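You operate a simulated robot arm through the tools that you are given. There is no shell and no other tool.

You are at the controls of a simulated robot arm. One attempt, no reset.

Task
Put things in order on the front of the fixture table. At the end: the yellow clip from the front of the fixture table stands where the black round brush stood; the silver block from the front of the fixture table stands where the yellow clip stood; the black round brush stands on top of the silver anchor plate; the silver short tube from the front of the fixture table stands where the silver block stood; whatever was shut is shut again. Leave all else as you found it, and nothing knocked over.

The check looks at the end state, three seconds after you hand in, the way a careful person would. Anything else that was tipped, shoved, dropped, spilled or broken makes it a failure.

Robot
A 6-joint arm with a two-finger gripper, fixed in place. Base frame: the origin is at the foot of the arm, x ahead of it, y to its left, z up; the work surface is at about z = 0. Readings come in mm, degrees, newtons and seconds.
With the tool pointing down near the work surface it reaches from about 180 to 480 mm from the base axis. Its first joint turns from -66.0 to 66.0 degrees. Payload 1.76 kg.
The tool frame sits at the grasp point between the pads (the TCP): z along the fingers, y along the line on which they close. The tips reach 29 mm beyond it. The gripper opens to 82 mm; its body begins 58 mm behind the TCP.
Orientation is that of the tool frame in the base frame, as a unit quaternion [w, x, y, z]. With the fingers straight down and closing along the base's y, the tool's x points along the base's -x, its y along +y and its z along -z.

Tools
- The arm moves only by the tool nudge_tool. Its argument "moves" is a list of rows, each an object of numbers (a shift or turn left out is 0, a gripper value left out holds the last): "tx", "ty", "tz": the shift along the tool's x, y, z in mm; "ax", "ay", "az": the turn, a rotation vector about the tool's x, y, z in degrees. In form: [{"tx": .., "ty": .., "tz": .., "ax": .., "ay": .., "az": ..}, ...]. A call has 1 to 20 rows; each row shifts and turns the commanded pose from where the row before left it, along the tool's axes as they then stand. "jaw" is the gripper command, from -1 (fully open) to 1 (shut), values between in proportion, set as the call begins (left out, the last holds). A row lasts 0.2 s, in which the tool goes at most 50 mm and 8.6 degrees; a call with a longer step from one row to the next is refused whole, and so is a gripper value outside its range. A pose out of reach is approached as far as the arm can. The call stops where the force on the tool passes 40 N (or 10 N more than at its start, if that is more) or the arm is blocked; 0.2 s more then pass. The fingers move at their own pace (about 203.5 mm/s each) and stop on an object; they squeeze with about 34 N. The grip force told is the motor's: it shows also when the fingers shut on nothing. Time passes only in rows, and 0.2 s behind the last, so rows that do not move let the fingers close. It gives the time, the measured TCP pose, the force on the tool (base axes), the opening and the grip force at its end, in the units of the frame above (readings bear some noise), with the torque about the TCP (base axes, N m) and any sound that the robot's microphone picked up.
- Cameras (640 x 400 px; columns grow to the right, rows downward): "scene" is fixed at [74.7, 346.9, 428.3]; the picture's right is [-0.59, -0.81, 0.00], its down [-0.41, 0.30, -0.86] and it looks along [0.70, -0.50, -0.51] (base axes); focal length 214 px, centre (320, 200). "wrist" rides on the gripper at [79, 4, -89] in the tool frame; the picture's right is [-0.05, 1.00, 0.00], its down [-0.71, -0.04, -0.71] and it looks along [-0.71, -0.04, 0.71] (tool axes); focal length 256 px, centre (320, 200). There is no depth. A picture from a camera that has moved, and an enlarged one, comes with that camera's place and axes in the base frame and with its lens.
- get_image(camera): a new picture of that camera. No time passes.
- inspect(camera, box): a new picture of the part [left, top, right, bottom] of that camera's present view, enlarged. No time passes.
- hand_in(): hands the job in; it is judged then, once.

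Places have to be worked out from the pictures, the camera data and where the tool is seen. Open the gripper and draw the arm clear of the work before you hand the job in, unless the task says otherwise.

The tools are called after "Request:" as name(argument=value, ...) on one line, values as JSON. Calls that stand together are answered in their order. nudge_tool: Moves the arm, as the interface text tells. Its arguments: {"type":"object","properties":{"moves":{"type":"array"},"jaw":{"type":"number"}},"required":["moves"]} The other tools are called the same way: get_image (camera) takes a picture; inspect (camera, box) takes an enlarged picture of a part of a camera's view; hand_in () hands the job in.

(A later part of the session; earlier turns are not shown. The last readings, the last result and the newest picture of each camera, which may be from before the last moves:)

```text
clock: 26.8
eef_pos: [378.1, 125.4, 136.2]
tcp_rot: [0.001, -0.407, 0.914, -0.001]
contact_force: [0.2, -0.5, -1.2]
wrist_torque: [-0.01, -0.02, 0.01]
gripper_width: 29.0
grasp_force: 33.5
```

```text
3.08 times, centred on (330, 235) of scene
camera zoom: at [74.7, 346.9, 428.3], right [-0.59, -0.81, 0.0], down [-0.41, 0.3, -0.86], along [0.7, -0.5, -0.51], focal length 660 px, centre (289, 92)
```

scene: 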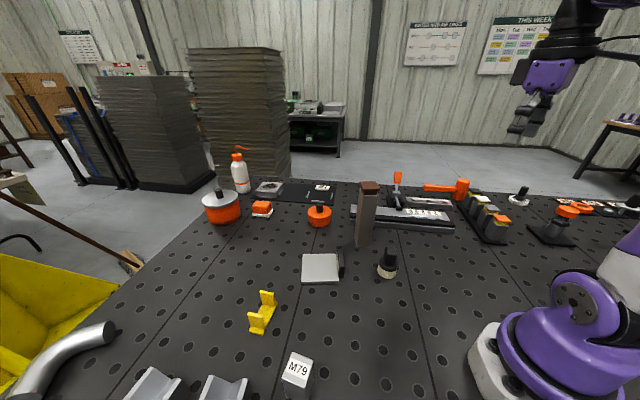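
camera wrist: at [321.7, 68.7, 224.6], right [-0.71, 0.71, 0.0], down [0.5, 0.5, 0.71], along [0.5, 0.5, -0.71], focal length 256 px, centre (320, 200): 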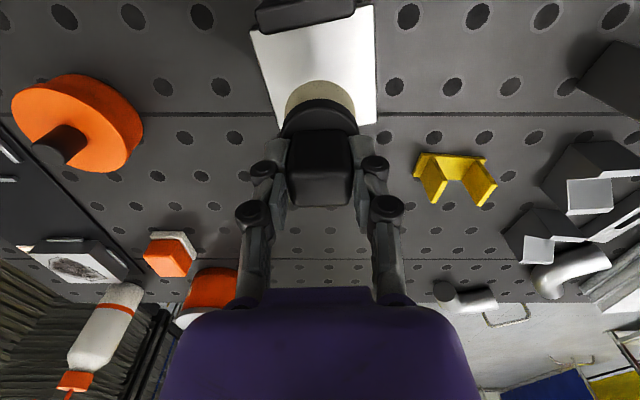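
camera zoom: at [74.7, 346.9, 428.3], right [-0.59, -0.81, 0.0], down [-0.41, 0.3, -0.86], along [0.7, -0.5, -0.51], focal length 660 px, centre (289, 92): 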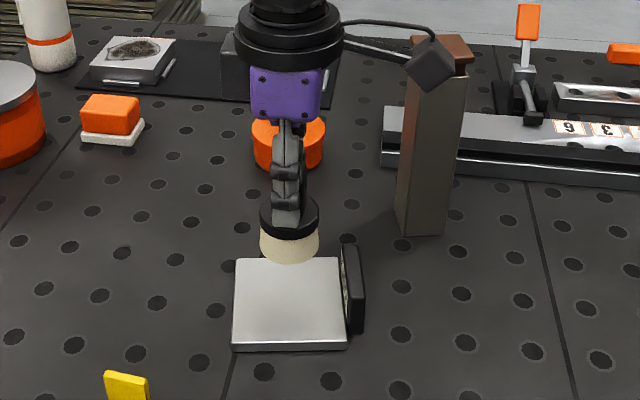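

The brush is centred above the plate. I lower it most of the way (to ~5 mm above), then in small steps until contact.

Request:
nudge_tool(moves=[{"tz": 12}, {"tz": 12}, {"tz": 12}, {"tz": 10}, {"tz": 6}, {"tz": 3}, {}])

Request:
inspect(camera="scene", box=[270, 220, 370, 300])

```text
clock: 28.4
eef_pos: [378.6, 125.0, 81.5]
tcp_rot: [0.001, -0.407, 0.913, 0.0]
contact_force: [-0.6, -0.4, -1.2]
wrist_torque: [-0.01, 0.03, -0.02]
gripper_width: 29.1
grasp_force: 34.1
```

```text
5.00 times, centred on (320, 260) of scene
camera zoom: at [74.7, 346.9, 428.3], right [-0.59, -0.81, 0.0], down [-0.41, 0.3, -0.86], along [0.7, -0.5, -0.51], focal length 1072 px, centre (320, -100)
```

zoom: 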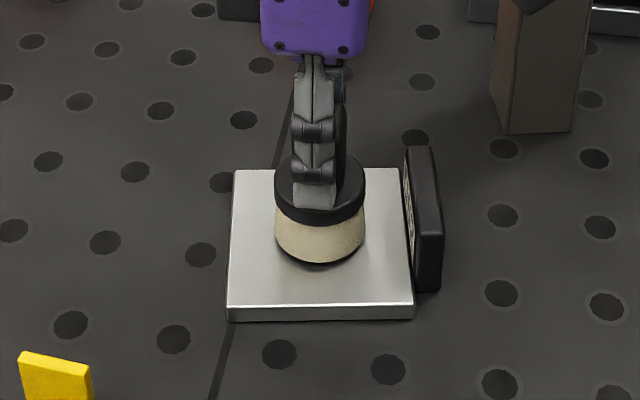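

About 5 mm to go; I lower in fine steps.

Request:
nudge_tool(moves=[{"tz": 1.5}, {"tz": 1.5}, {}])

Request:
nudge_tool(moves=[{"tz": 1}, {"tz": 1}, {}])

```text
clock: 29.2
eef_pos: [379.0, 125.9, 79.4]
tcp_rot: [0.002, -0.407, 0.914, 0.0]
contact_force: [0.3, 0.6, -0.9]
wrist_torque: [-0.02, 0.0, 0.02]
gripper_width: 29.0
grasp_force: 34.1
```

```text
clock: 30.0
eef_pos: [378.9, 125.6, 77.2]
tcp_rot: [0.002, -0.408, 0.913, 0.001]
contact_force: [-5.9, -2.0, 23.3]
wrist_torque: [-0.15, 0.41, 0.01]
gripper_width: 29.1
grasp_force: 33.8
```

Contact on the plate (23 N up). I ease off slightly and open the gripper part way.

Request:
nudge_tool(moves=[{"tz": -0.8}, {}])

Request:
nudge_tool(moves=[{}, {}, {}], jaw=-0.5)

Request:
get_image(camera="wrist")

Request:
inspect(camera="scene", box=[270, 220, 370, 300])

```text
clock: 30.6
eef_pos: [378.2, 125.0, 78.4]
tcp_rot: [0.001, -0.407, 0.914, 0.0]
contact_force: [2.9, 1.5, 9.6]
wrist_torque: [0.13, -0.14, 0.0]
gripper_width: 29.0
grasp_force: 33.7
```

```text
clock: 31.4
eef_pos: [378.6, 125.2, 77.8]
tcp_rot: [0.001, -0.407, 0.913, 0.0]
contact_force: [0.5, 0.8, -0.3]
wrist_torque: [0.02, -0.01, 0.02]
gripper_width: 61.7
grasp_force: 0.1
```

```text
taken
camera wrist: at [321.5, 68.5, 166.2], right [-0.71, 0.71, 0.0], down [0.5, 0.5, 0.71], along [0.5, 0.5, -0.71], focal length 256 px, centre (320, 200)
```

wrist: 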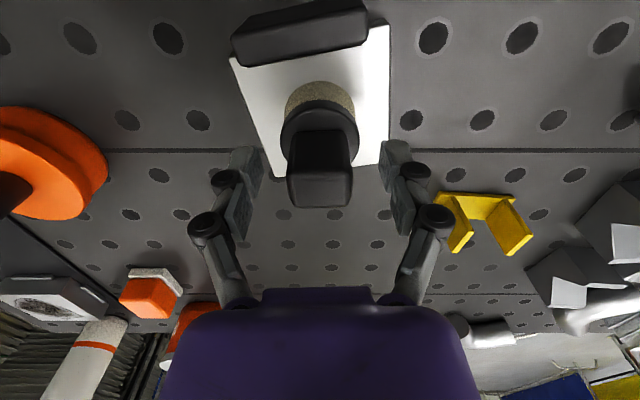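

```text
5.00 times, centred on (320, 260) of scene
camera zoom: at [74.7, 346.9, 428.3], right [-0.59, -0.81, 0.0], down [-0.41, 0.3, -0.86], along [0.7, -0.5, -0.51], focal length 1072 px, centre (320, -100)
```

zoom: 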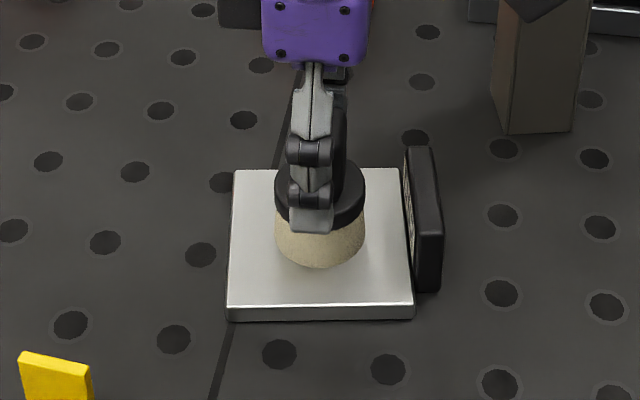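

Released; the brush stands on the plate centre. I rise straight up to z≈200.

Request:
nudge_tool(moves=[{"tz": -8}, {"tz": -15}, {"tz": -20}, {"tz": -25}, {"tz": -25}, {"tz": -27}, {}])

Request:
get_image(camera="wrist")

Request:
inspect(camera="scene", box=[220, 220, 400, 360])

```text
clock: 33.0
eef_pos: [378.2, 124.0, 199.4]
tcp_rot: [0.001, -0.407, 0.913, 0.0]
contact_force: [0.1, -0.7, 0.1]
wrist_torque: [0.0, -0.02, 0.0]
gripper_width: 61.7
grasp_force: 0.0
```

```text
taken
camera wrist: at [321.3, 68.6, 286.8], right [-0.71, 0.71, 0.0], down [0.5, 0.5, 0.71], along [0.5, 0.5, -0.71], focal length 256 px, centre (320, 200)
```

wrist: 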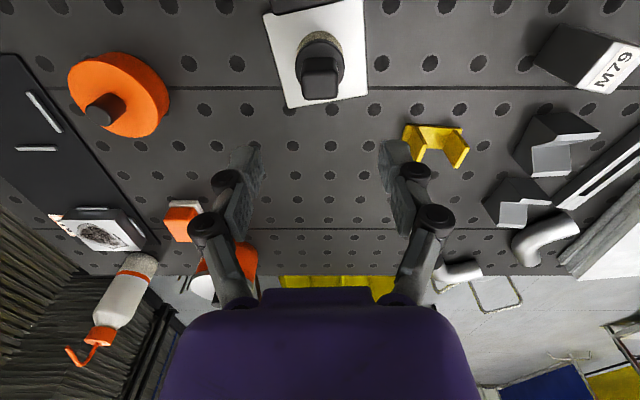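

```text
2.86 times, centred on (310, 290) of scene
camera zoom: at [74.7, 346.9, 428.3], right [-0.59, -0.81, 0.0], down [-0.41, 0.3, -0.86], along [0.7, -0.5, -0.51], focal length 613 px, centre (349, -57)
```

zoom: 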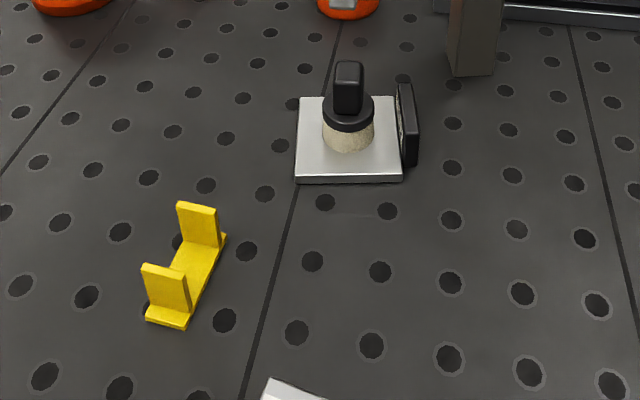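

Brush is done. Now I examine the clip closely from the wrist camera to get its geometry.

Request:
inspect(camera="wrist", box=[390, 100, 490, 190])

Request:
inspect(camera="scene", box=[230, 275, 310, 345])

Request:
inspect(camera="wrist", box=[520, 0, 640, 110])

```text
4.44 times, centred on (440, 145) of wrist
camera zoom: at [321.3, 68.6, 286.8], right [-0.71, 0.71, 0.0], down [0.5, 0.5, 0.71], along [0.5, 0.5, -0.71], focal length 1138 px, centre (-213, 444)
```

zoom: 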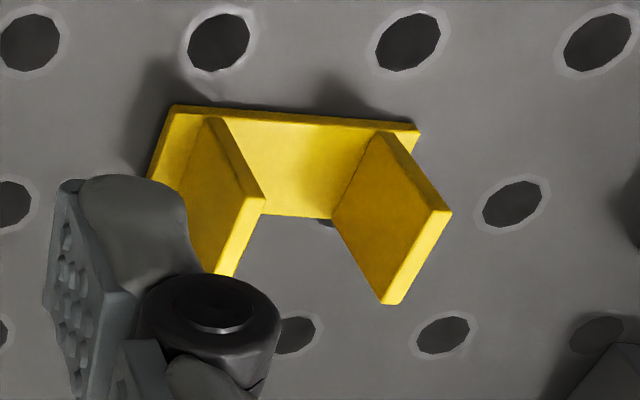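

```text
5.71 times, centred on (270, 310) of scene
camera zoom: at [74.7, 346.9, 428.3], right [-0.59, -0.81, 0.0], down [-0.41, 0.3, -0.86], along [0.7, -0.5, -0.51], focal length 1226 px, centre (606, -429)
```

zoom: 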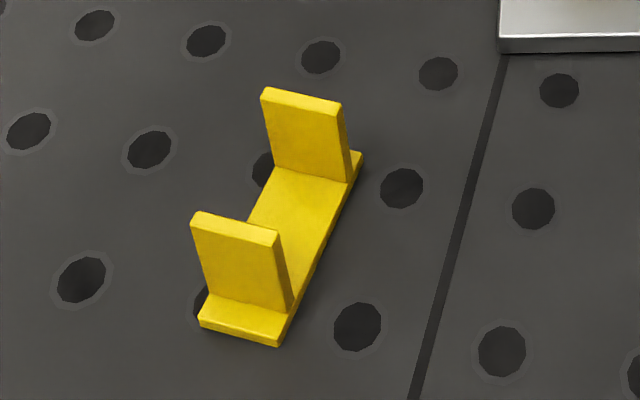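

```text
3.64 times, centred on (580, 55) of wrist
camera zoom: at [321.3, 68.6, 286.8], right [-0.71, 0.71, 0.0], down [0.5, 0.5, 0.71], along [0.5, 0.5, -0.71], focal length 931 px, centre (-626, 727)
```

zoom: 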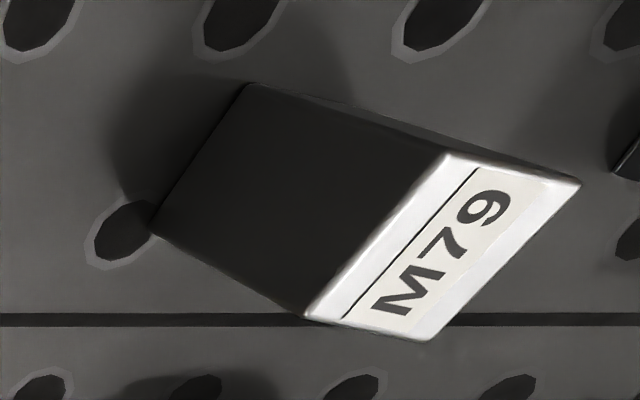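

Clip centre ≈ (346.5, 288), long axis at about -50°, tabs' outer faces ~53 mm apart, tab tops at z≈33. I move above it, rotate 8°, open fully, and look again from z≈140.

Request:
nudge_tool(moves=[{"tx": -10, "ty": 13.3}, {"tx": -16, "ty": 21}, {"tx": -16, "ty": 21}, {"tx": -16, "ty": 21}, {"tx": -16, "ty": 21}, {"tx": -16, "ty": 21}, {"tx": -10.7, "ty": 15}, {"az": 8}, {"tz": 20}, {"tz": 20}, {"tz": 20}, {}], jaw=-1)

Request:
get_image(camera="wrist")

Request:
inspect(camera="wrist", box=[240, 60, 400, 180])

Request:
inspect(camera="scene", box=[180, 200, 340, 360])

```text
clock: 35.6
eef_pos: [341.5, 286.4, 136.4]
tcp_rot: [0.002, -0.342, 0.94, -0.001]
contact_force: [-1.1, 0.0, 1.3]
wrist_torque: [0.03, 0.04, -0.04]
gripper_width: 81.8
grasp_force: 0.0
out of reach, approached as far as the arm can: row 7, 9
```

```text
taken
camera wrist: at [278.4, 237.7, 223.8], right [-0.6, 0.8, 0.0], down [0.56, 0.42, 0.71], along [0.57, 0.43, -0.7], focal length 256 px, centre (320, 200)
```

wrist: 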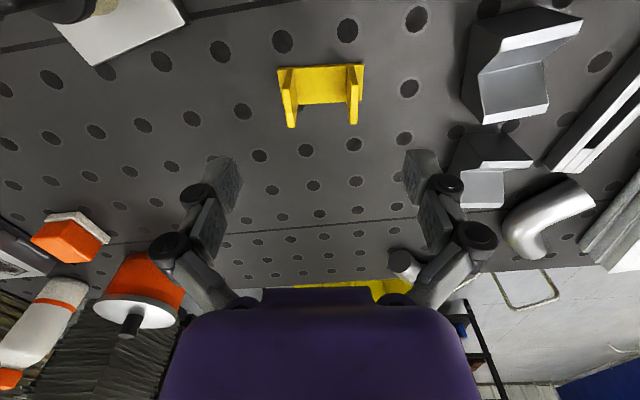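

```text
3.33 times, centred on (320, 120) of wrist
camera zoom: at [278.4, 237.7, 223.8], right [-0.6, 0.8, 0.0], down [0.56, 0.42, 0.71], along [0.57, 0.43, -0.7], focal length 853 px, centre (320, 467)
```

zoom: 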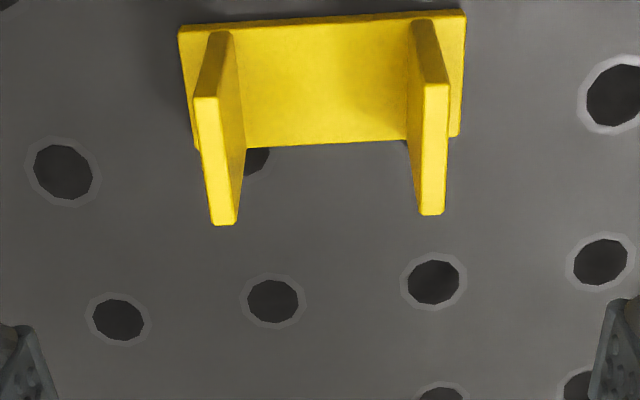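

```text
2.50 times, centred on (260, 280) of scene
camera zoom: at [74.7, 346.9, 428.3], right [-0.59, -0.81, 0.0], down [-0.41, 0.3, -0.86], along [0.7, -0.5, -0.51], focal length 536 px, centre (470, 0)
```

zoom: 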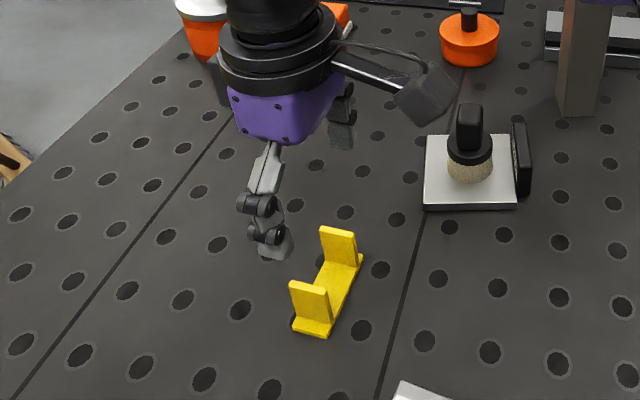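

The clip's centre refines to (345.3, 289) with tabs ~43 mm tall. TCP is at (341.5, 286), so I shift 5 mm forward and descend partly, then check.

Request:
nudge_tool(moves=[{"tz": 15}, {"tx": -5, "tz": 10}, {"tz": 15}, {}])

Request:
inspect(camera="wrist", box=[180, 60, 460, 240])

Request:
inspect(camera="scene", box=[200, 240, 320, 350])

```text
clock: 36.6
eef_pos: [347.6, 289.4, 95.3]
tcp_rot: [0.002, -0.342, 0.94, -0.001]
contact_force: [-0.3, -0.3, 0.1]
wrist_torque: [0.01, -0.02, 0.0]
gripper_width: 81.8
grasp_force: 0.1
```

```text
2.22 times, centred on (320, 150) of wrist
camera zoom: at [283.0, 241.4, 184.2], right [-0.6, 0.8, 0.0], down [0.56, 0.42, 0.71], along [0.57, 0.43, -0.71], focal length 569 px, centre (320, 311)
```

zoom: 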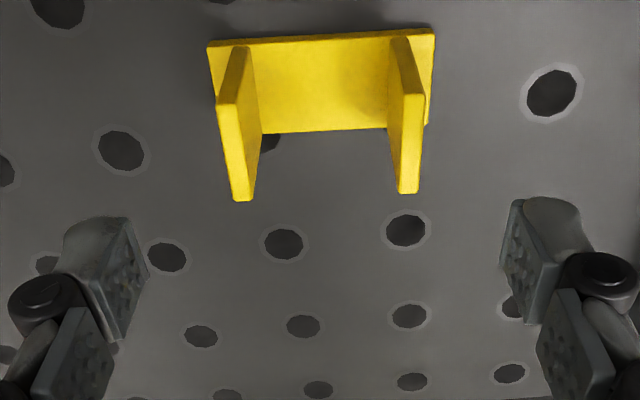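

```text
3.64 times, centred on (260, 295) of scene
camera zoom: at [74.7, 346.9, 428.3], right [-0.59, -0.81, 0.0], down [-0.41, 0.3, -0.86], along [0.7, -0.5, -0.51], focal length 780 px, centre (538, -146)
```

zoom: 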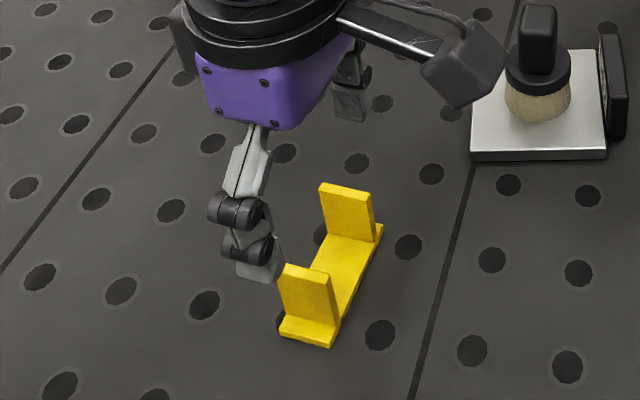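

Alignment is within 2 mm. I descend to TCP z≈44 with fingers outside the tabs, and check before closing.

Request:
nudge_tool(moves=[{"tx": 1.5, "tz": 12}, {"tz": 12}, {"tz": 12}, {"tz": 10}, {"tz": 5}, {}])

Request:
get_image(camera="wrist")

Request:
inspect(camera="scene", box=[200, 240, 320, 350])

```text
clock: 38.0
eef_pos: [345.7, 288.5, 44.9]
tcp_rot: [0.001, -0.342, 0.94, 0.0]
contact_force: [0.2, 0.9, 0.3]
wrist_torque: [-0.03, -0.03, -0.04]
gripper_width: 81.8
grasp_force: 0.1
```

```text
taken
camera wrist: at [281.6, 240.0, 133.2], right [-0.6, 0.8, 0.0], down [0.56, 0.42, 0.71], along [0.57, 0.43, -0.71], focal length 256 px, centre (320, 200)
```

wrist: 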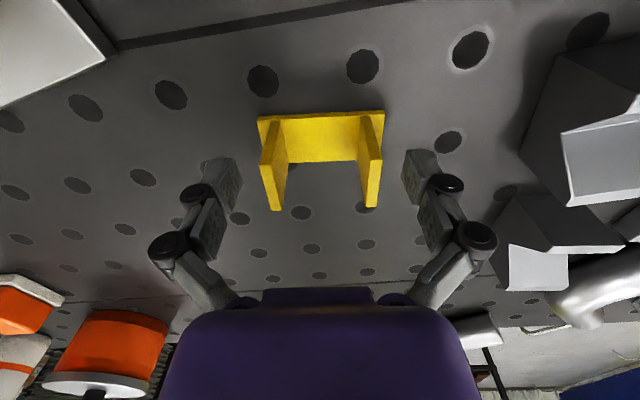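

```text
3.64 times, centred on (260, 295) of scene
camera zoom: at [74.7, 346.9, 428.3], right [-0.59, -0.81, 0.0], down [-0.41, 0.3, -0.86], along [0.7, -0.5, -0.51], focal length 780 px, centre (538, -146)
```

zoom: 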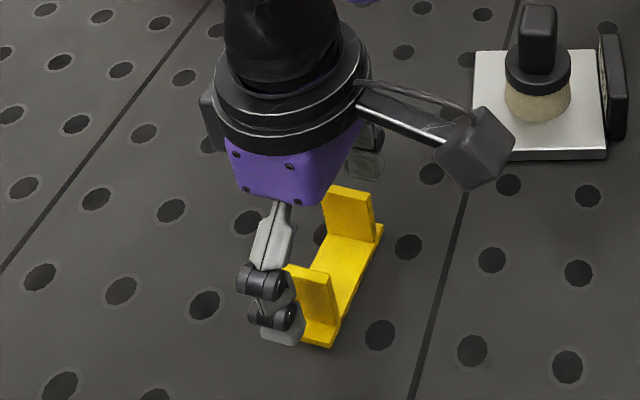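

Fingers straddle the tabs with even gaps. I close on them.

Request:
nudge_tool(moves=[{}, {}, {}], jaw=1)

Request:
get_image(camera="wrist")

Request:
inspect(camera="scene", box=[200, 240, 320, 350])

```text
clock: 38.8
eef_pos: [346.3, 290.3, 46.1]
tcp_rot: [0.003, -0.342, 0.94, 0.0]
contact_force: [-1.2, 1.4, 20.1]
wrist_torque: [0.08, 0.08, 0.06]
gripper_width: 53.1
grasp_force: 34.6
```

```text
taken
camera wrist: at [281.9, 240.3, 134.1], right [-0.6, 0.8, 0.0], down [0.56, 0.42, 0.71], along [0.57, 0.43, -0.7], focal length 256 px, centre (320, 200)
```

wrist: 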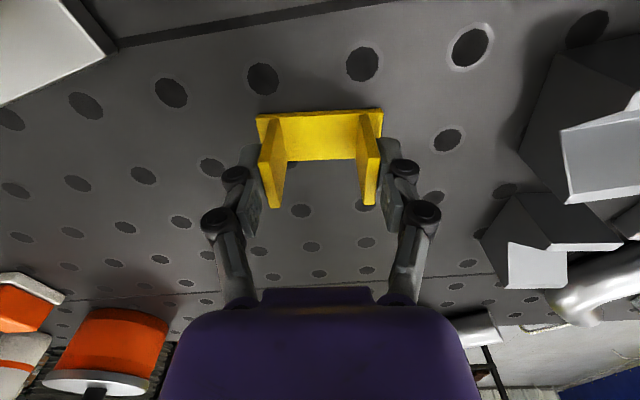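

```text
3.64 times, centred on (260, 295) of scene
camera zoom: at [74.7, 346.8, 428.4], right [-0.59, -0.81, 0.0], down [-0.41, 0.3, -0.86], along [0.7, -0.5, -0.51], focal length 780 px, centre (538, -146)
```

zoom: 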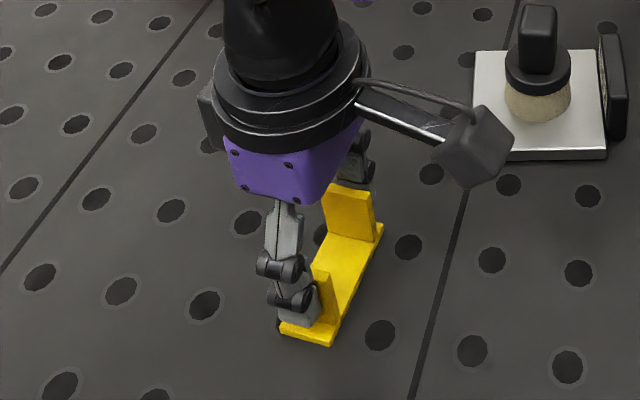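

Clip gripped at 53 mm. I lift it gently and verify.

Request:
nudge_tool(moves=[{"tz": -3}, {"tz": -7}, {"tz": -15}, {"tz": -15}, {"tz": -15}, {"tz": -15}, {}])

Request:
get_image(camera="wrist")

Request:
inspect(camera="scene", box=[200, 220, 320, 350])

```text
clock: 40.4
eef_pos: [344.8, 288.3, 114.9]
tcp_rot: [0.001, -0.342, 0.94, 0.0]
contact_force: [-0.1, 0.6, 0.1]
wrist_torque: [-0.02, -0.03, 0.03]
gripper_width: 52.9
grasp_force: 34.3
```

```text
taken
camera wrist: at [281.1, 239.3, 203.0], right [-0.6, 0.8, 0.0], down [0.56, 0.42, 0.71], along [0.57, 0.43, -0.71], focal length 256 px, centre (320, 200)
```

wrist: 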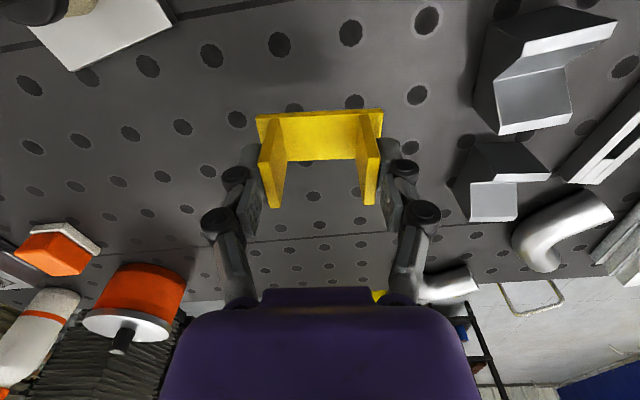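

```text
3.08 times, centred on (260, 285) of scene
camera zoom: at [74.7, 346.9, 428.3], right [-0.59, -0.81, 0.0], down [-0.41, 0.3, -0.86], along [0.7, -0.5, -0.51], focal length 660 px, centre (505, -62)
```

zoom: 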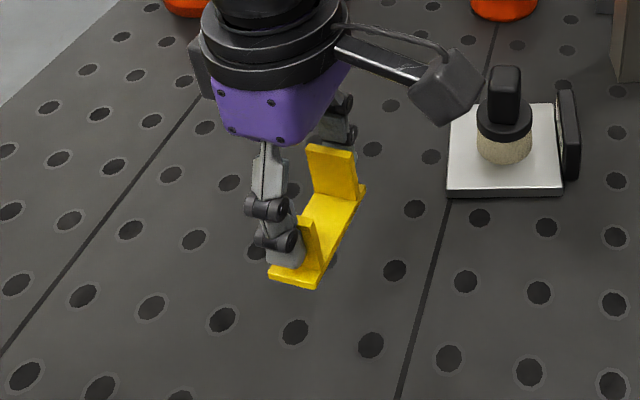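

Clip secured. I raise to z≈150 and carry it along a line well clear of the brush to above the brush's former spot.

Request:
nudge_tool(moves=[{"tz": -18}, {"tz": -17, "tx": 8, "ty": -6}, {"tx": 18.5, "ty": -13.76}, {"tx": 18.5, "ty": -13.76}, {"tx": 18.5, "ty": -13.76}, {"tx": 18.5, "ty": -13.76}, {"tx": 18.5, "ty": -13.76}, {"tx": 18.5, "ty": -13.76}, {"tx": 18.5, "ty": -13.76}, {"tx": 18.5, "ty": -13.76}, {"tx": 18.5, "ty": -13.76}, {"tx": 18.5, "ty": -13.76}, {"tx": 18.5, "ty": -13.76}, {"tx": 18.5, "ty": -13.76}, {"tx": 9, "ty": -7}, {"tx": 5.4, "ty": -3.68}, {}])

Request:
get_image(camera="wrist")

Request:
inspect(camera="scene", box=[290, 170, 450, 300])

```text
clock: 44.0
eef_pos: [276.1, -7.7, 149.0]
tcp_rot: [0.001, -0.342, 0.94, 0.0]
contact_force: [0.2, 0.1, -0.9]
wrist_torque: [0.01, 0.01, -0.02]
gripper_width: 53.3
grasp_force: 34.0
```

```text
taken
camera wrist: at [210.8, -57.0, 237.8], right [-0.6, 0.8, 0.0], down [0.56, 0.42, 0.71], along [0.57, 0.43, -0.71], focal length 256 px, centre (320, 200)
```

wrist: 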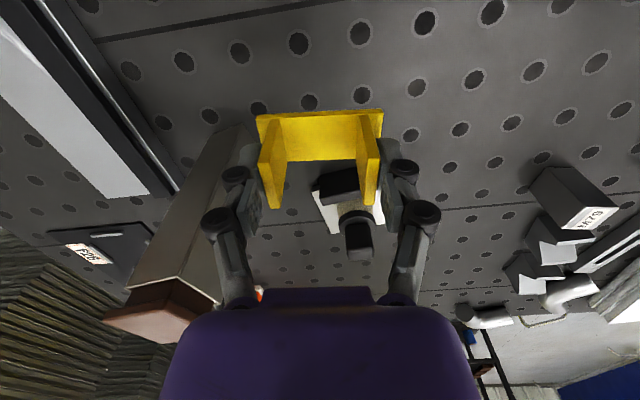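

```text
3.08 times, centred on (370, 235) of scene
camera zoom: at [74.7, 346.9, 428.3], right [-0.59, -0.81, 0.0], down [-0.41, 0.3, -0.86], along [0.7, -0.5, -0.51], focal length 660 px, centre (166, 92)
```

zoom: 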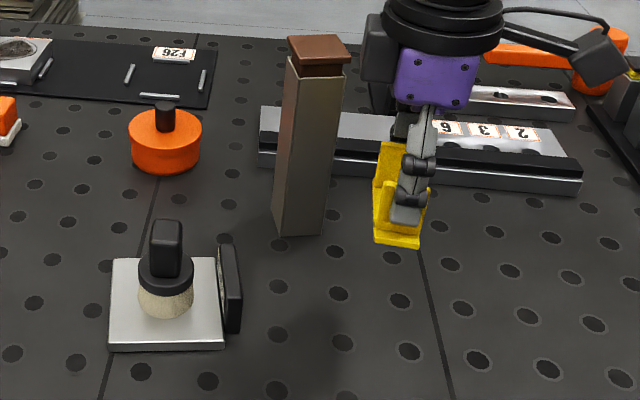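

Clip is over the old brush spot. I descend to ~8 mm above the table, then in fine steps.

Request:
nudge_tool(moves=[{"tz": 15}, {"tz": 18}, {"tz": 18}, {"tz": 18}, {"tz": 15}, {"tz": 8}, {"tz": 4}, {}])

Request:
inspect(camera="scene", box=[340, 200, 440, 300])

```text
clock: 45.8
eef_pos: [275.3, -8.0, 53.5]
tcp_rot: [0.0, -0.342, 0.94, 0.001]
contact_force: [-0.2, -0.1, -2.0]
wrist_torque: [0.02, 0.02, -0.04]
gripper_width: 53.2
grasp_force: 33.5
```

```text
4.00 times, centred on (390, 250) of scene
camera zoom: at [74.7, 346.9, 428.3], right [-0.59, -0.81, 0.0], down [-0.41, 0.3, -0.86], along [0.7, -0.5, -0.51], focal length 858 px, centre (40, 0)
```

zoom: 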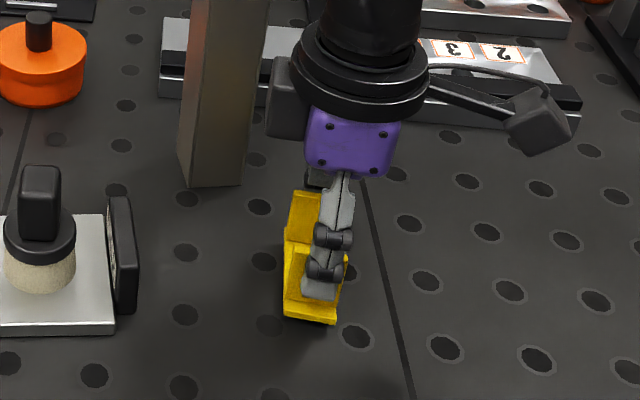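

Around 8 mm remaining; I lower with fine steps, watching force.

Request:
nudge_tool(moves=[{"tz": 2}, {"tz": 2}, {"tz": 1}, {}])

Request:
nudge_tool(moves=[{"tz": 1}, {"tz": 1}, {}])

```text
clock: 46.8
eef_pos: [275.3, -8.7, 48.4]
tcp_rot: [0.001, -0.342, 0.94, -0.001]
contact_force: [-0.1, 0.5, -1.5]
wrist_torque: [-0.01, -0.01, 0.03]
gripper_width: 53.2
grasp_force: 33.9
```

```text
clock: 47.6
eef_pos: [274.8, -9.6, 46.8]
tcp_rot: [0.001, -0.343, 0.939, 0.0]
contact_force: [-0.3, -0.6, -1.4]
wrist_torque: [-0.01, 0.0, 0.02]
gripper_width: 53.3
grasp_force: 33.7
```

Request:
nudge_tool(moves=[{"tz": 0.8}, {"tz": 0.7}, {}])

```text
clock: 48.4
eef_pos: [276.9, -8.7, 45.2]
tcp_rot: [0.002, -0.343, 0.939, 0.0]
contact_force: [-5.6, 0.3, 22.1]
wrist_torque: [0.06, 0.16, 0.02]
gripper_width: 53.2
grasp_force: 33.7
```

Table contact felt (22 N). I ease off by 0.7 mm and open.

Request:
nudge_tool(moves=[{"tz": -0.7}, {}])

Request:
nudge_tool(moves=[{}, {}, {}], jaw=-1)

Request:
nudge_tool(moves=[{"tz": -8}, {"tz": -15}, {"tz": -20}, {"tz": -20}, {"tz": -20}, {"tz": -20}, {"tz": -20}, {"tz": -20}, {}])

Request:
get_image(camera="wrist")

Request:
inspect(camera="scene", box=[290, 180, 450, 310])

```text
clock: 49.0
eef_pos: [275.5, -8.9, 44.9]
tcp_rot: [0.001, -0.342, 0.94, 0.0]
contact_force: [1.2, -0.2, 3.1]
wrist_torque: [0.01, -0.18, -0.01]
gripper_width: 53.4
grasp_force: 33.7
```

```text
clock: 49.8
eef_pos: [274.9, -8.3, 45.4]
tcp_rot: [0.002, -0.342, 0.94, -0.001]
contact_force: [-0.4, 0.3, -0.4]
wrist_torque: [0.0, 0.0, 0.02]
gripper_width: 81.9
grasp_force: 0.1
```

```text
clock: 51.8
eef_pos: [275.3, -7.9, 187.0]
tcp_rot: [0.002, -0.342, 0.94, 0.0]
contact_force: [-0.2, 0.4, 0.5]
wrist_torque: [0.02, 0.0, 0.01]
gripper_width: 82.3
grasp_force: 0.0
```

```text
taken
camera wrist: at [211.6, -56.0, 276.7], right [-0.6, 0.8, 0.0], down [0.56, 0.42, 0.71], along [0.57, 0.43, -0.71], focal length 256 px, centre (320, 200)
```

wrist: 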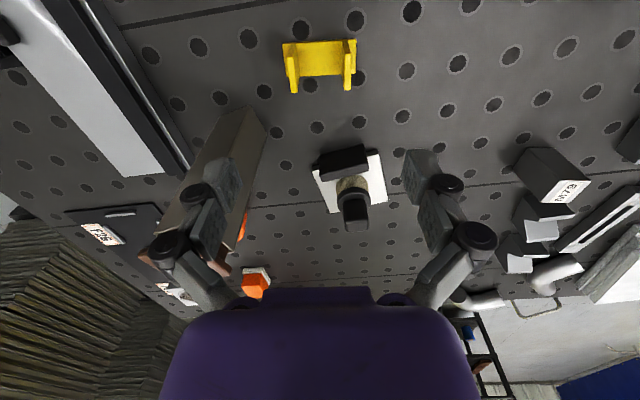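

```text
3.08 times, centred on (370, 245) of scene
camera zoom: at [74.7, 346.9, 428.3], right [-0.59, -0.81, 0.0], down [-0.41, 0.3, -0.86], along [0.7, -0.5, -0.51], focal length 660 px, centre (166, 62)
```

zoom: 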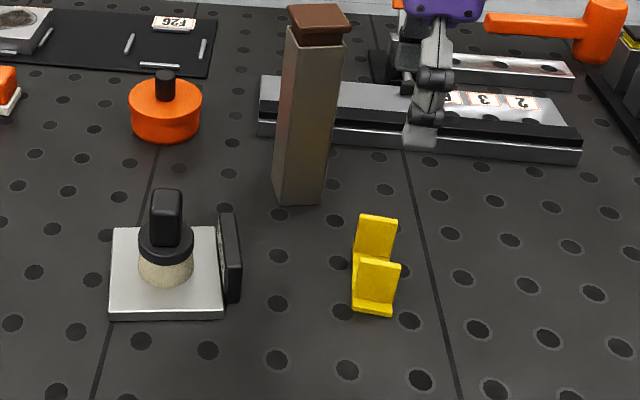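

Clip stands on the brush's old spot. Block M79 computes to centre ≈ (205, 289), 35×35 mm, ~63 mm tall, sides at ~38°. I travel above it at z≈187 for a closer look.

Request:
nudge_tool(moves=[{"tx": -5.4, "ty": 11}, {"tx": -11, "ty": 21.8}, {"tx": -11, "ty": 21.8}, {"tx": -11, "ty": 21.8}, {"tx": -11, "ty": 21.8}, {"tx": -11, "ty": 21.8}, {"tx": -11, "ty": 21.8}, {"tx": -11, "ty": 21.8}, {"tx": -11, "ty": 21.8}, {"tx": -11, "ty": 21.8}, {"tx": -11, "ty": 21.8}, {"tx": -11, "ty": 21.8}, {"tx": -11, "ty": 22.2}, {}])

Request:
get_image(camera="wrist")

Request:
inspect(camera="scene", box=[240, 300, 360, 400])

```text
clock: 54.8
eef_pos: [204.3, 289.0, 188.8]
tcp_rot: [0.002, -0.341, 0.94, 0.0]
contact_force: [-0.3, -0.2, -0.4]
wrist_torque: [-0.01, -0.01, -0.01]
gripper_width: 82.1
grasp_force: 0.1
```

```text
taken
camera wrist: at [140.5, 241.1, 277.1], right [-0.6, 0.8, 0.0], down [0.56, 0.42, 0.71], along [0.57, 0.43, -0.71], focal length 256 px, centre (320, 200)
```

wrist: 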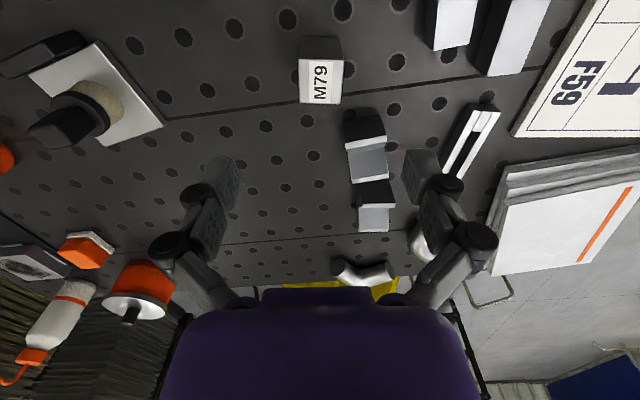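

```text
4.00 times, centred on (300, 350) of scene
camera zoom: at [74.7, 346.9, 428.3], right [-0.59, -0.81, 0.0], down [-0.41, 0.3, -0.86], along [0.7, -0.5, -0.51], focal length 858 px, centre (400, -400)
```

zoom: 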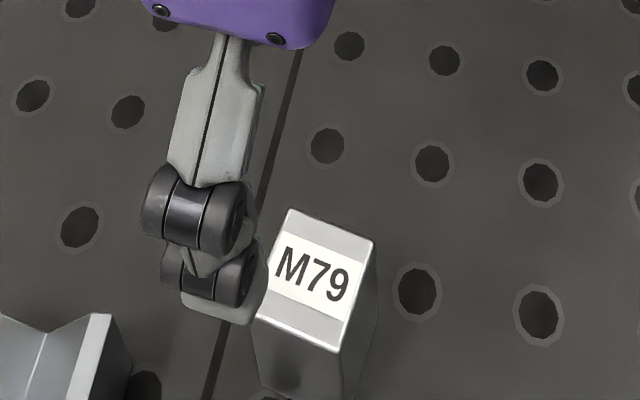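

Request:
inspect(camera="wrist", box=[270, 20, 410, 130])

```text
3.64 times, centred on (340, 75) of wrist
camera zoom: at [140.5, 241.1, 277.1], right [-0.6, 0.8, 0.0], down [0.56, 0.42, 0.71], along [0.57, 0.43, -0.71], focal length 931 px, centre (247, 654)
```

zoom: 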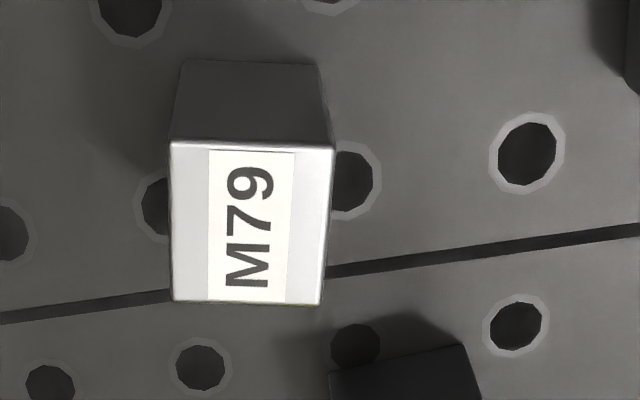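

Block centre is (204, 289.5), sides at 35°. I rotate 4.8° to match and descend around it to z≈90 for a check.

Request:
nudge_tool(moves=[{"az": 4.8}, {"tz": 20}, {"tz": 20}, {"tz": 20}, {"tz": 20}, {"tz": 18}, {}])

Request:
get_image(camera="wrist")

```text
clock: 56.4
eef_pos: [206.5, 288.5, 90.3]
tcp_rot: [0.0, -0.302, 0.953, 0.0]
contact_force: [-0.3, -0.4, 0.4]
wrist_torque: [-0.02, 0.0, -0.02]
gripper_width: 82.1
grasp_force: 0.1
```

```text
taken
camera wrist: at [137.4, 246.6, 178.8], right [-0.53, 0.85, 0.0], down [0.6, 0.38, 0.71], along [0.6, 0.38, -0.71], focal length 256 px, centre (320, 200)
```

wrist: 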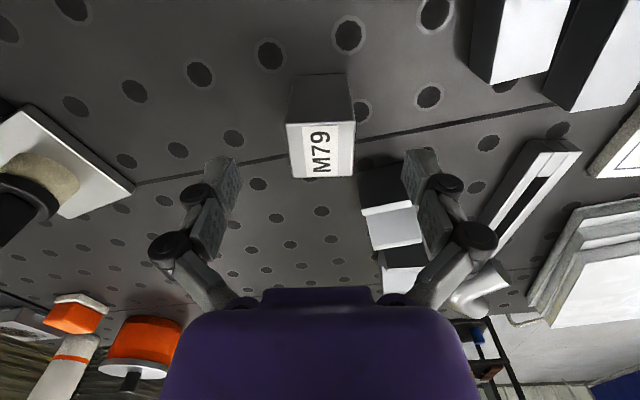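

Centred. I descend to TCP z≈45 and close on the block.

Request:
nudge_tool(moves=[{"tz": 12}, {"tz": 12}, {"tz": 12}, {"tz": 9}, {}])

Request:
nudge_tool(moves=[{}, {}, {}], jaw=1)

Request:
get_image(camera="wrist")

Request:
inspect(camera="scene", box=[220, 280, 380, 400])

```text
clock: 57.6
eef_pos: [205.3, 288.7, 45.9]
tcp_rot: [0.001, -0.303, 0.953, 0.001]
contact_force: [0.8, -0.1, -0.5]
wrist_torque: [0.01, 0.0, 0.02]
gripper_width: 81.8
grasp_force: 0.1
```

```text
clock: 58.4
eef_pos: [206.2, 289.4, 46.5]
tcp_rot: [0.003, -0.302, 0.953, 0.0]
contact_force: [-0.1, 5.2, 23.0]
wrist_torque: [0.11, -0.03, 0.01]
gripper_width: 35.3
grasp_force: 34.1
```

```text
taken
camera wrist: at [137.7, 246.5, 134.6], right [-0.53, 0.85, 0.0], down [0.6, 0.37, 0.71], along [0.6, 0.38, -0.7], focal length 256 px, centre (320, 200)
```

wrist: 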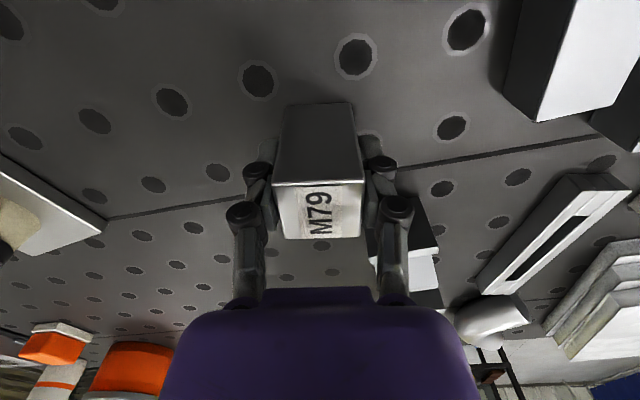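

```text
3.33 times, centred on (300, 340) of scene
camera zoom: at [74.7, 346.8, 428.4], right [-0.59, -0.81, 0.0], down [-0.41, 0.3, -0.86], along [0.7, -0.5, -0.51], focal length 715 px, centre (387, -267)
```

zoom: 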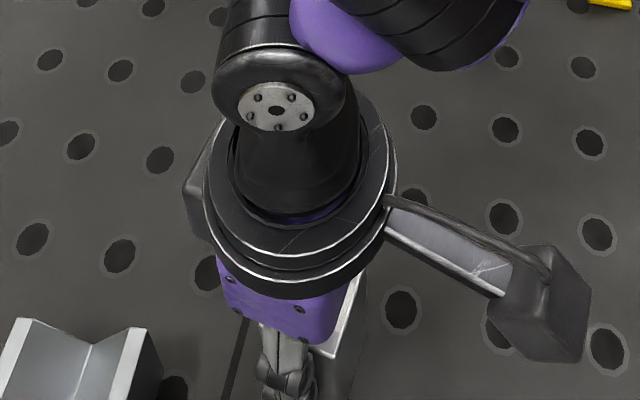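

Block gripped (35.3 mm). I lift it 60 mm and carry it to the clip's former spot at (345, 288.7).

Request:
nudge_tool(moves=[{"tz": -3}, {"tz": -7}, {"tz": -15}, {"tz": -15}, {"tz": -15}, {"tz": -5}, {}])

Request:
nudge_tool(moves=[{"tx": -8, "ty": -5.7}, {"tx": -16, "ty": -11.4}, {"tx": -16, "ty": -11.4}, {"tx": -16, "ty": -11.4}, {"tx": -16, "ty": -11.4}, {"tx": -16, "ty": -11.4}, {"tx": -16, "ty": -11.4}, {"tx": -9.8, "ty": -6.8}, {}])

Request:
get_image(camera="wrist")

Request:
inspect(camera="scene", box=[180, 220, 340, 360])

```text
clock: 60.0
eef_pos: [204.6, 288.7, 105.6]
tcp_rot: [0.001, -0.302, 0.953, 0.0]
contact_force: [-0.1, 0.0, -2.2]
wrist_torque: [0.0, 0.02, 0.0]
gripper_width: 35.4
grasp_force: 33.9
```

```text
clock: 62.0
eef_pos: [345.6, 288.5, 105.7]
tcp_rot: [0.001, -0.302, 0.953, 0.0]
contact_force: [0.3, -0.9, -2.7]
wrist_torque: [0.05, -0.04, 0.0]
gripper_width: 35.3
grasp_force: 33.3
```

```text
taken
camera wrist: at [277.4, 245.8, 194.2], right [-0.53, 0.85, 0.0], down [0.6, 0.38, 0.71], along [0.6, 0.38, -0.71], focal length 256 px, centre (320, 200)
```

wrist: 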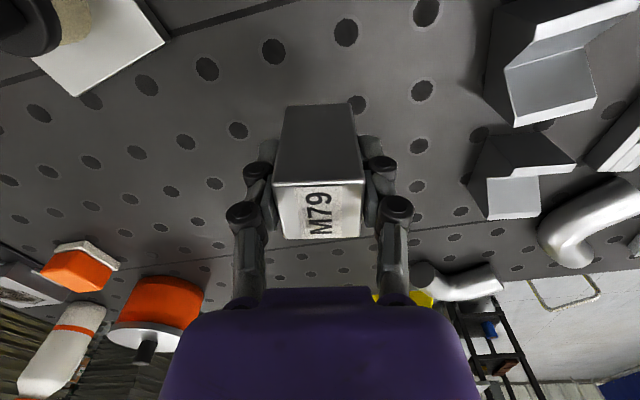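

```text
2.86 times, centred on (260, 290) of scene
camera zoom: at [74.7, 346.9, 428.3], right [-0.59, -0.81, 0.0], down [-0.41, 0.3, -0.86], along [0.7, -0.5, -0.51], focal length 613 px, centre (491, -57)
```

zoom: 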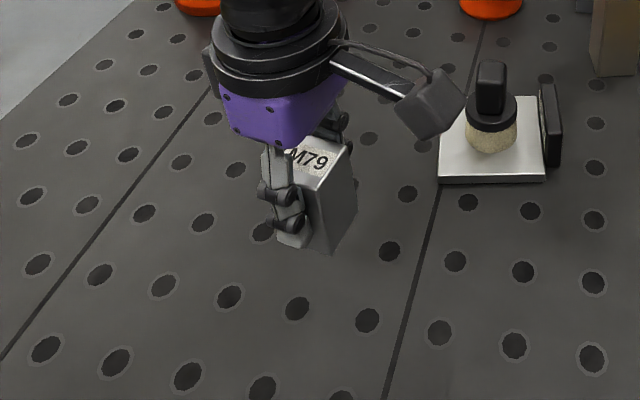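

Positioned over the clip's old spot. I lower to ~6 mm above the table, then fine steps.

Request:
nudge_tool(moves=[{"tz": 12}, {"tz": 14}, {"tz": 14}, {"tz": 9}, {"tz": 4}, {}])

Request:
nudge_tool(moves=[{"tz": 1.5}, {"tz": 1.5}, {}])

Request:
nudge_tool(moves=[{"tz": 1}, {"tz": 1}, {}])

```text
clock: 63.4
eef_pos: [345.8, 289.4, 52.0]
tcp_rot: [0.001, -0.302, 0.953, 0.0]
contact_force: [0.2, 0.6, -1.5]
wrist_torque: [0.01, -0.01, 0.01]
gripper_width: 35.1
grasp_force: 34.1
```

```text
clock: 64.2
eef_pos: [345.3, 288.9, 49.7]
tcp_rot: [0.0, -0.302, 0.953, 0.0]
contact_force: [-0.3, 0.5, -2.3]
wrist_torque: [-0.01, 0.03, -0.02]
gripper_width: 35.3
grasp_force: 34.2
```

```text
clock: 65.0
eef_pos: [346.0, 287.5, 47.7]
tcp_rot: [0.001, -0.302, 0.953, 0.0]
contact_force: [0.0, -0.4, -1.7]
wrist_torque: [-0.02, -0.06, 0.01]
gripper_width: 35.8
grasp_force: 33.3
```

No contact yet; about 1–2 mm to go.

Request:
nudge_tool(moves=[{"tz": 0.8}, {"tz": 0.8}, {}])

```text
clock: 65.8
eef_pos: [346.1, 288.2, 45.7]
tcp_rot: [0.002, -0.302, 0.953, 0.001]
contact_force: [-1.9, -1.4, 1.7]
wrist_torque: [0.03, -0.01, 0.04]
gripper_width: 35.4
grasp_force: 34.5
```

Contact just beginning (weight unloaded). A touch more, then open to ~66 mm and retreat.

Request:
nudge_tool(moves=[{"tz": 0.4}, {}])

Request:
nudge_tool(moves=[{}, {}, {}], jaw=-0.7)

Request:
nudge_tool(moves=[{"tz": -8}, {"tz": -15}, {"tz": -20}, {"tz": -20}, {"tz": -20}, {}])

Request:
get_image(camera="wrist")

Request:
inspect(camera="scene", box=[180, 220, 340, 360])

```text
clock: 66.4
eef_pos: [345.2, 288.4, 47.4]
tcp_rot: [0.001, -0.302, 0.953, 0.0]
contact_force: [0.5, -1.1, 8.9]
wrist_torque: [0.09, -0.11, -0.01]
gripper_width: 35.5
grasp_force: 34.2
```

```text
clock: 67.2
eef_pos: [345.0, 288.9, 47.0]
tcp_rot: [0.001, -0.302, 0.953, -0.001]
contact_force: [-0.2, 0.0, -0.1]
wrist_torque: [0.01, 0.01, 0.03]
gripper_width: 69.5
grasp_force: 0.1
```

```text
clock: 68.6
eef_pos: [345.5, 287.7, 130.3]
tcp_rot: [0.001, -0.302, 0.953, 0.0]
contact_force: [0.1, -0.3, -0.7]
wrist_torque: [0.0, -0.01, -0.01]
gripper_width: 69.4
grasp_force: 0.0
```

```text
taken
camera wrist: at [277.3, 245.2, 218.0], right [-0.53, 0.85, 0.0], down [0.6, 0.38, 0.71], along [0.6, 0.38, -0.71], focal length 256 px, centre (320, 200)
```

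wrist: 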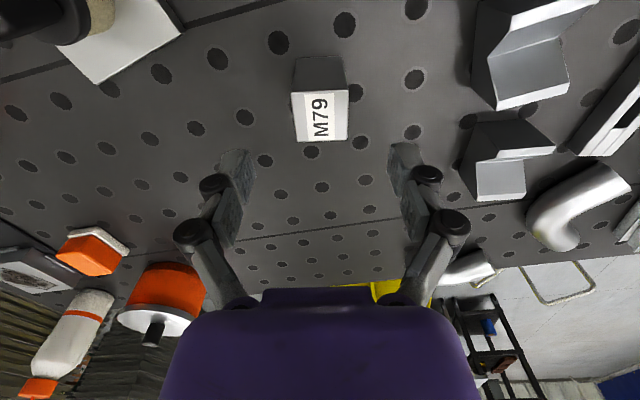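

```text
2.86 times, centred on (260, 290) of scene
camera zoom: at [74.7, 346.9, 428.3], right [-0.59, -0.81, 0.0], down [-0.41, 0.3, -0.86], along [0.7, -0.5, -0.51], focal length 613 px, centre (491, -57)
```

zoom: 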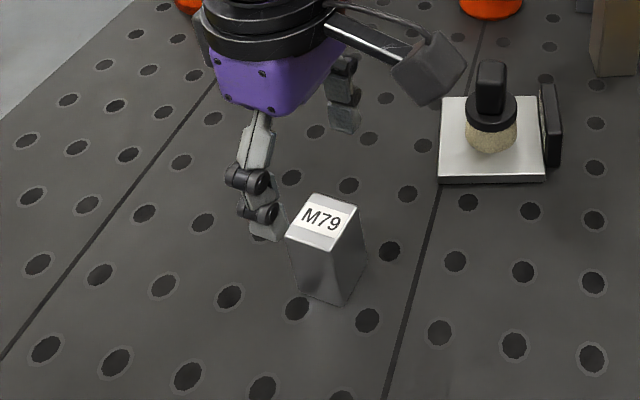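

Block stands on the clip's old spot. Next the square tube: I travel inward and upward to about (300, -20, 300) for a precise view of its top and plug.

Request:
nudge_tool(moves=[{"tx": 14.3, "ty": -15, "tz": -8}, {"tx": 14.3, "ty": -15, "tz": -11.5}, {"tx": 14.3, "ty": -15, "tz": -11.5}, {"tx": 14.3, "ty": -15, "tz": -11.5}, {"tx": 14.3, "ty": -15, "tz": -11.5}, {"tx": 14.3, "ty": -15, "tz": -11.5}, {"tx": 14.3, "ty": -15, "tz": -11.5}, {"tx": 14.3, "ty": -15, "tz": -11.5}, {"tx": 14.3, "ty": -15, "tz": -11.5}, {"tx": 14.3, "ty": -15, "tz": -11.5}, {"tx": 14.3, "ty": -15, "tz": -11.5}, {"tx": 14.3, "ty": -15, "tz": -11.5}, {"tx": 14.3, "ty": -15, "tz": -11.5}, {"tx": 14.3, "ty": -15, "tz": -11.5}, {"tx": 14.3, "ty": -15, "tz": -11.5}, {}], jaw=-1)

Request:
get_image(camera="wrist")

Request:
get_image(camera="scene")

```text
clock: 72.0
eef_pos: [299.0, -21.2, 297.7]
tcp_rot: [0.0, -0.302, 0.953, 0.0]
contact_force: [0.3, -0.7, 0.1]
wrist_torque: [0.0, 0.01, 0.0]
gripper_width: 82.0
grasp_force: 0.0
```

```text
taken
camera wrist: at [230.8, -63.0, 385.8], right [-0.53, 0.85, 0.0], down [0.6, 0.38, 0.71], along [0.6, 0.38, -0.71], focal length 256 px, centre (320, 200)
```

wrist: 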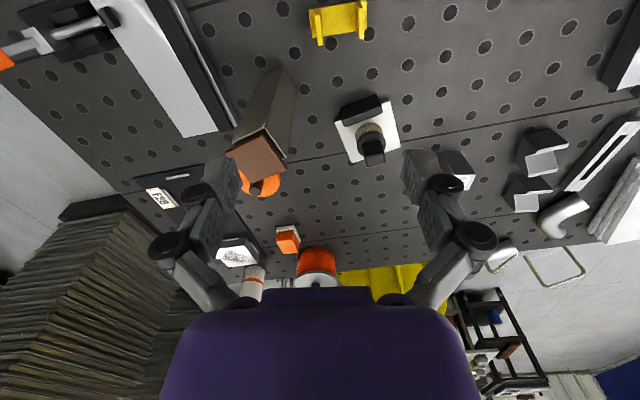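

```text
taken
```

scene: 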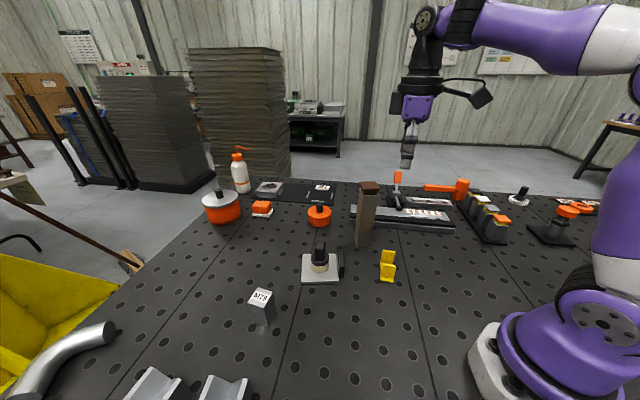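

Request:
inspect(camera="wrist", box=[200, 50, 320, 210])

Request:
inspect(camera="scene", box=[335, 170, 405, 260])

Request:
inspect(camera="scene", box=[350, 172, 390, 202])

```text
2.50 times, centred on (260, 130) of wrist
camera zoom: at [230.8, -63.0, 385.8], right [-0.53, 0.85, 0.0], down [0.6, 0.38, 0.71], along [0.6, 0.38, -0.71], focal length 640 px, centre (470, 375)
```

zoom: 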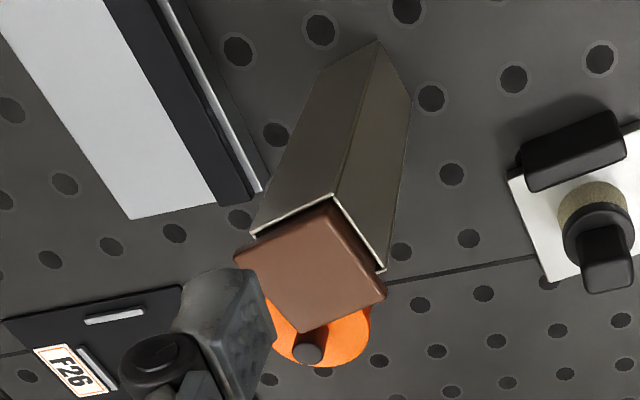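

```text
4.44 times, centred on (370, 215) of scene
camera zoom: at [74.7, 346.9, 428.3], right [-0.59, -0.81, 0.0], down [-0.41, 0.3, -0.86], along [0.7, -0.5, -0.51], focal length 953 px, centre (98, 133)
```

zoom: 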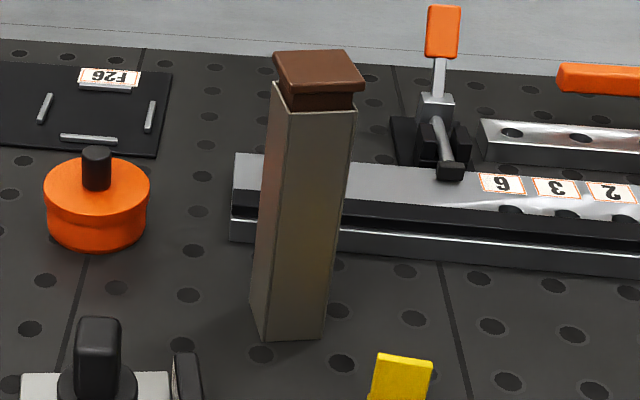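

```text
13.33 times, centred on (370, 187) of scene
camera zoom: at [74.7, 346.9, 428.3], right [-0.59, -0.81, 0.0], down [-0.41, 0.3, -0.86], along [0.7, -0.5, -0.51], focal length 2860 px, centre (-347, 373)
```

zoom: 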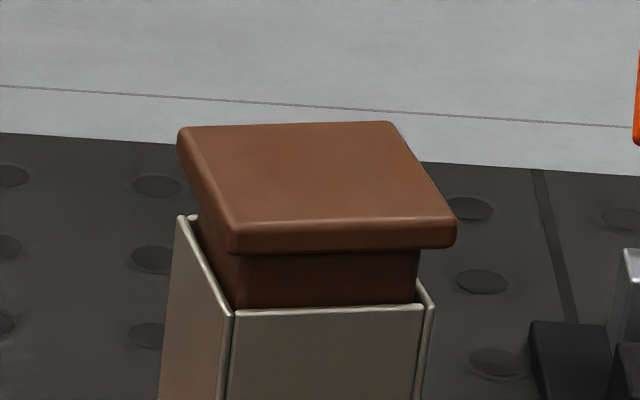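

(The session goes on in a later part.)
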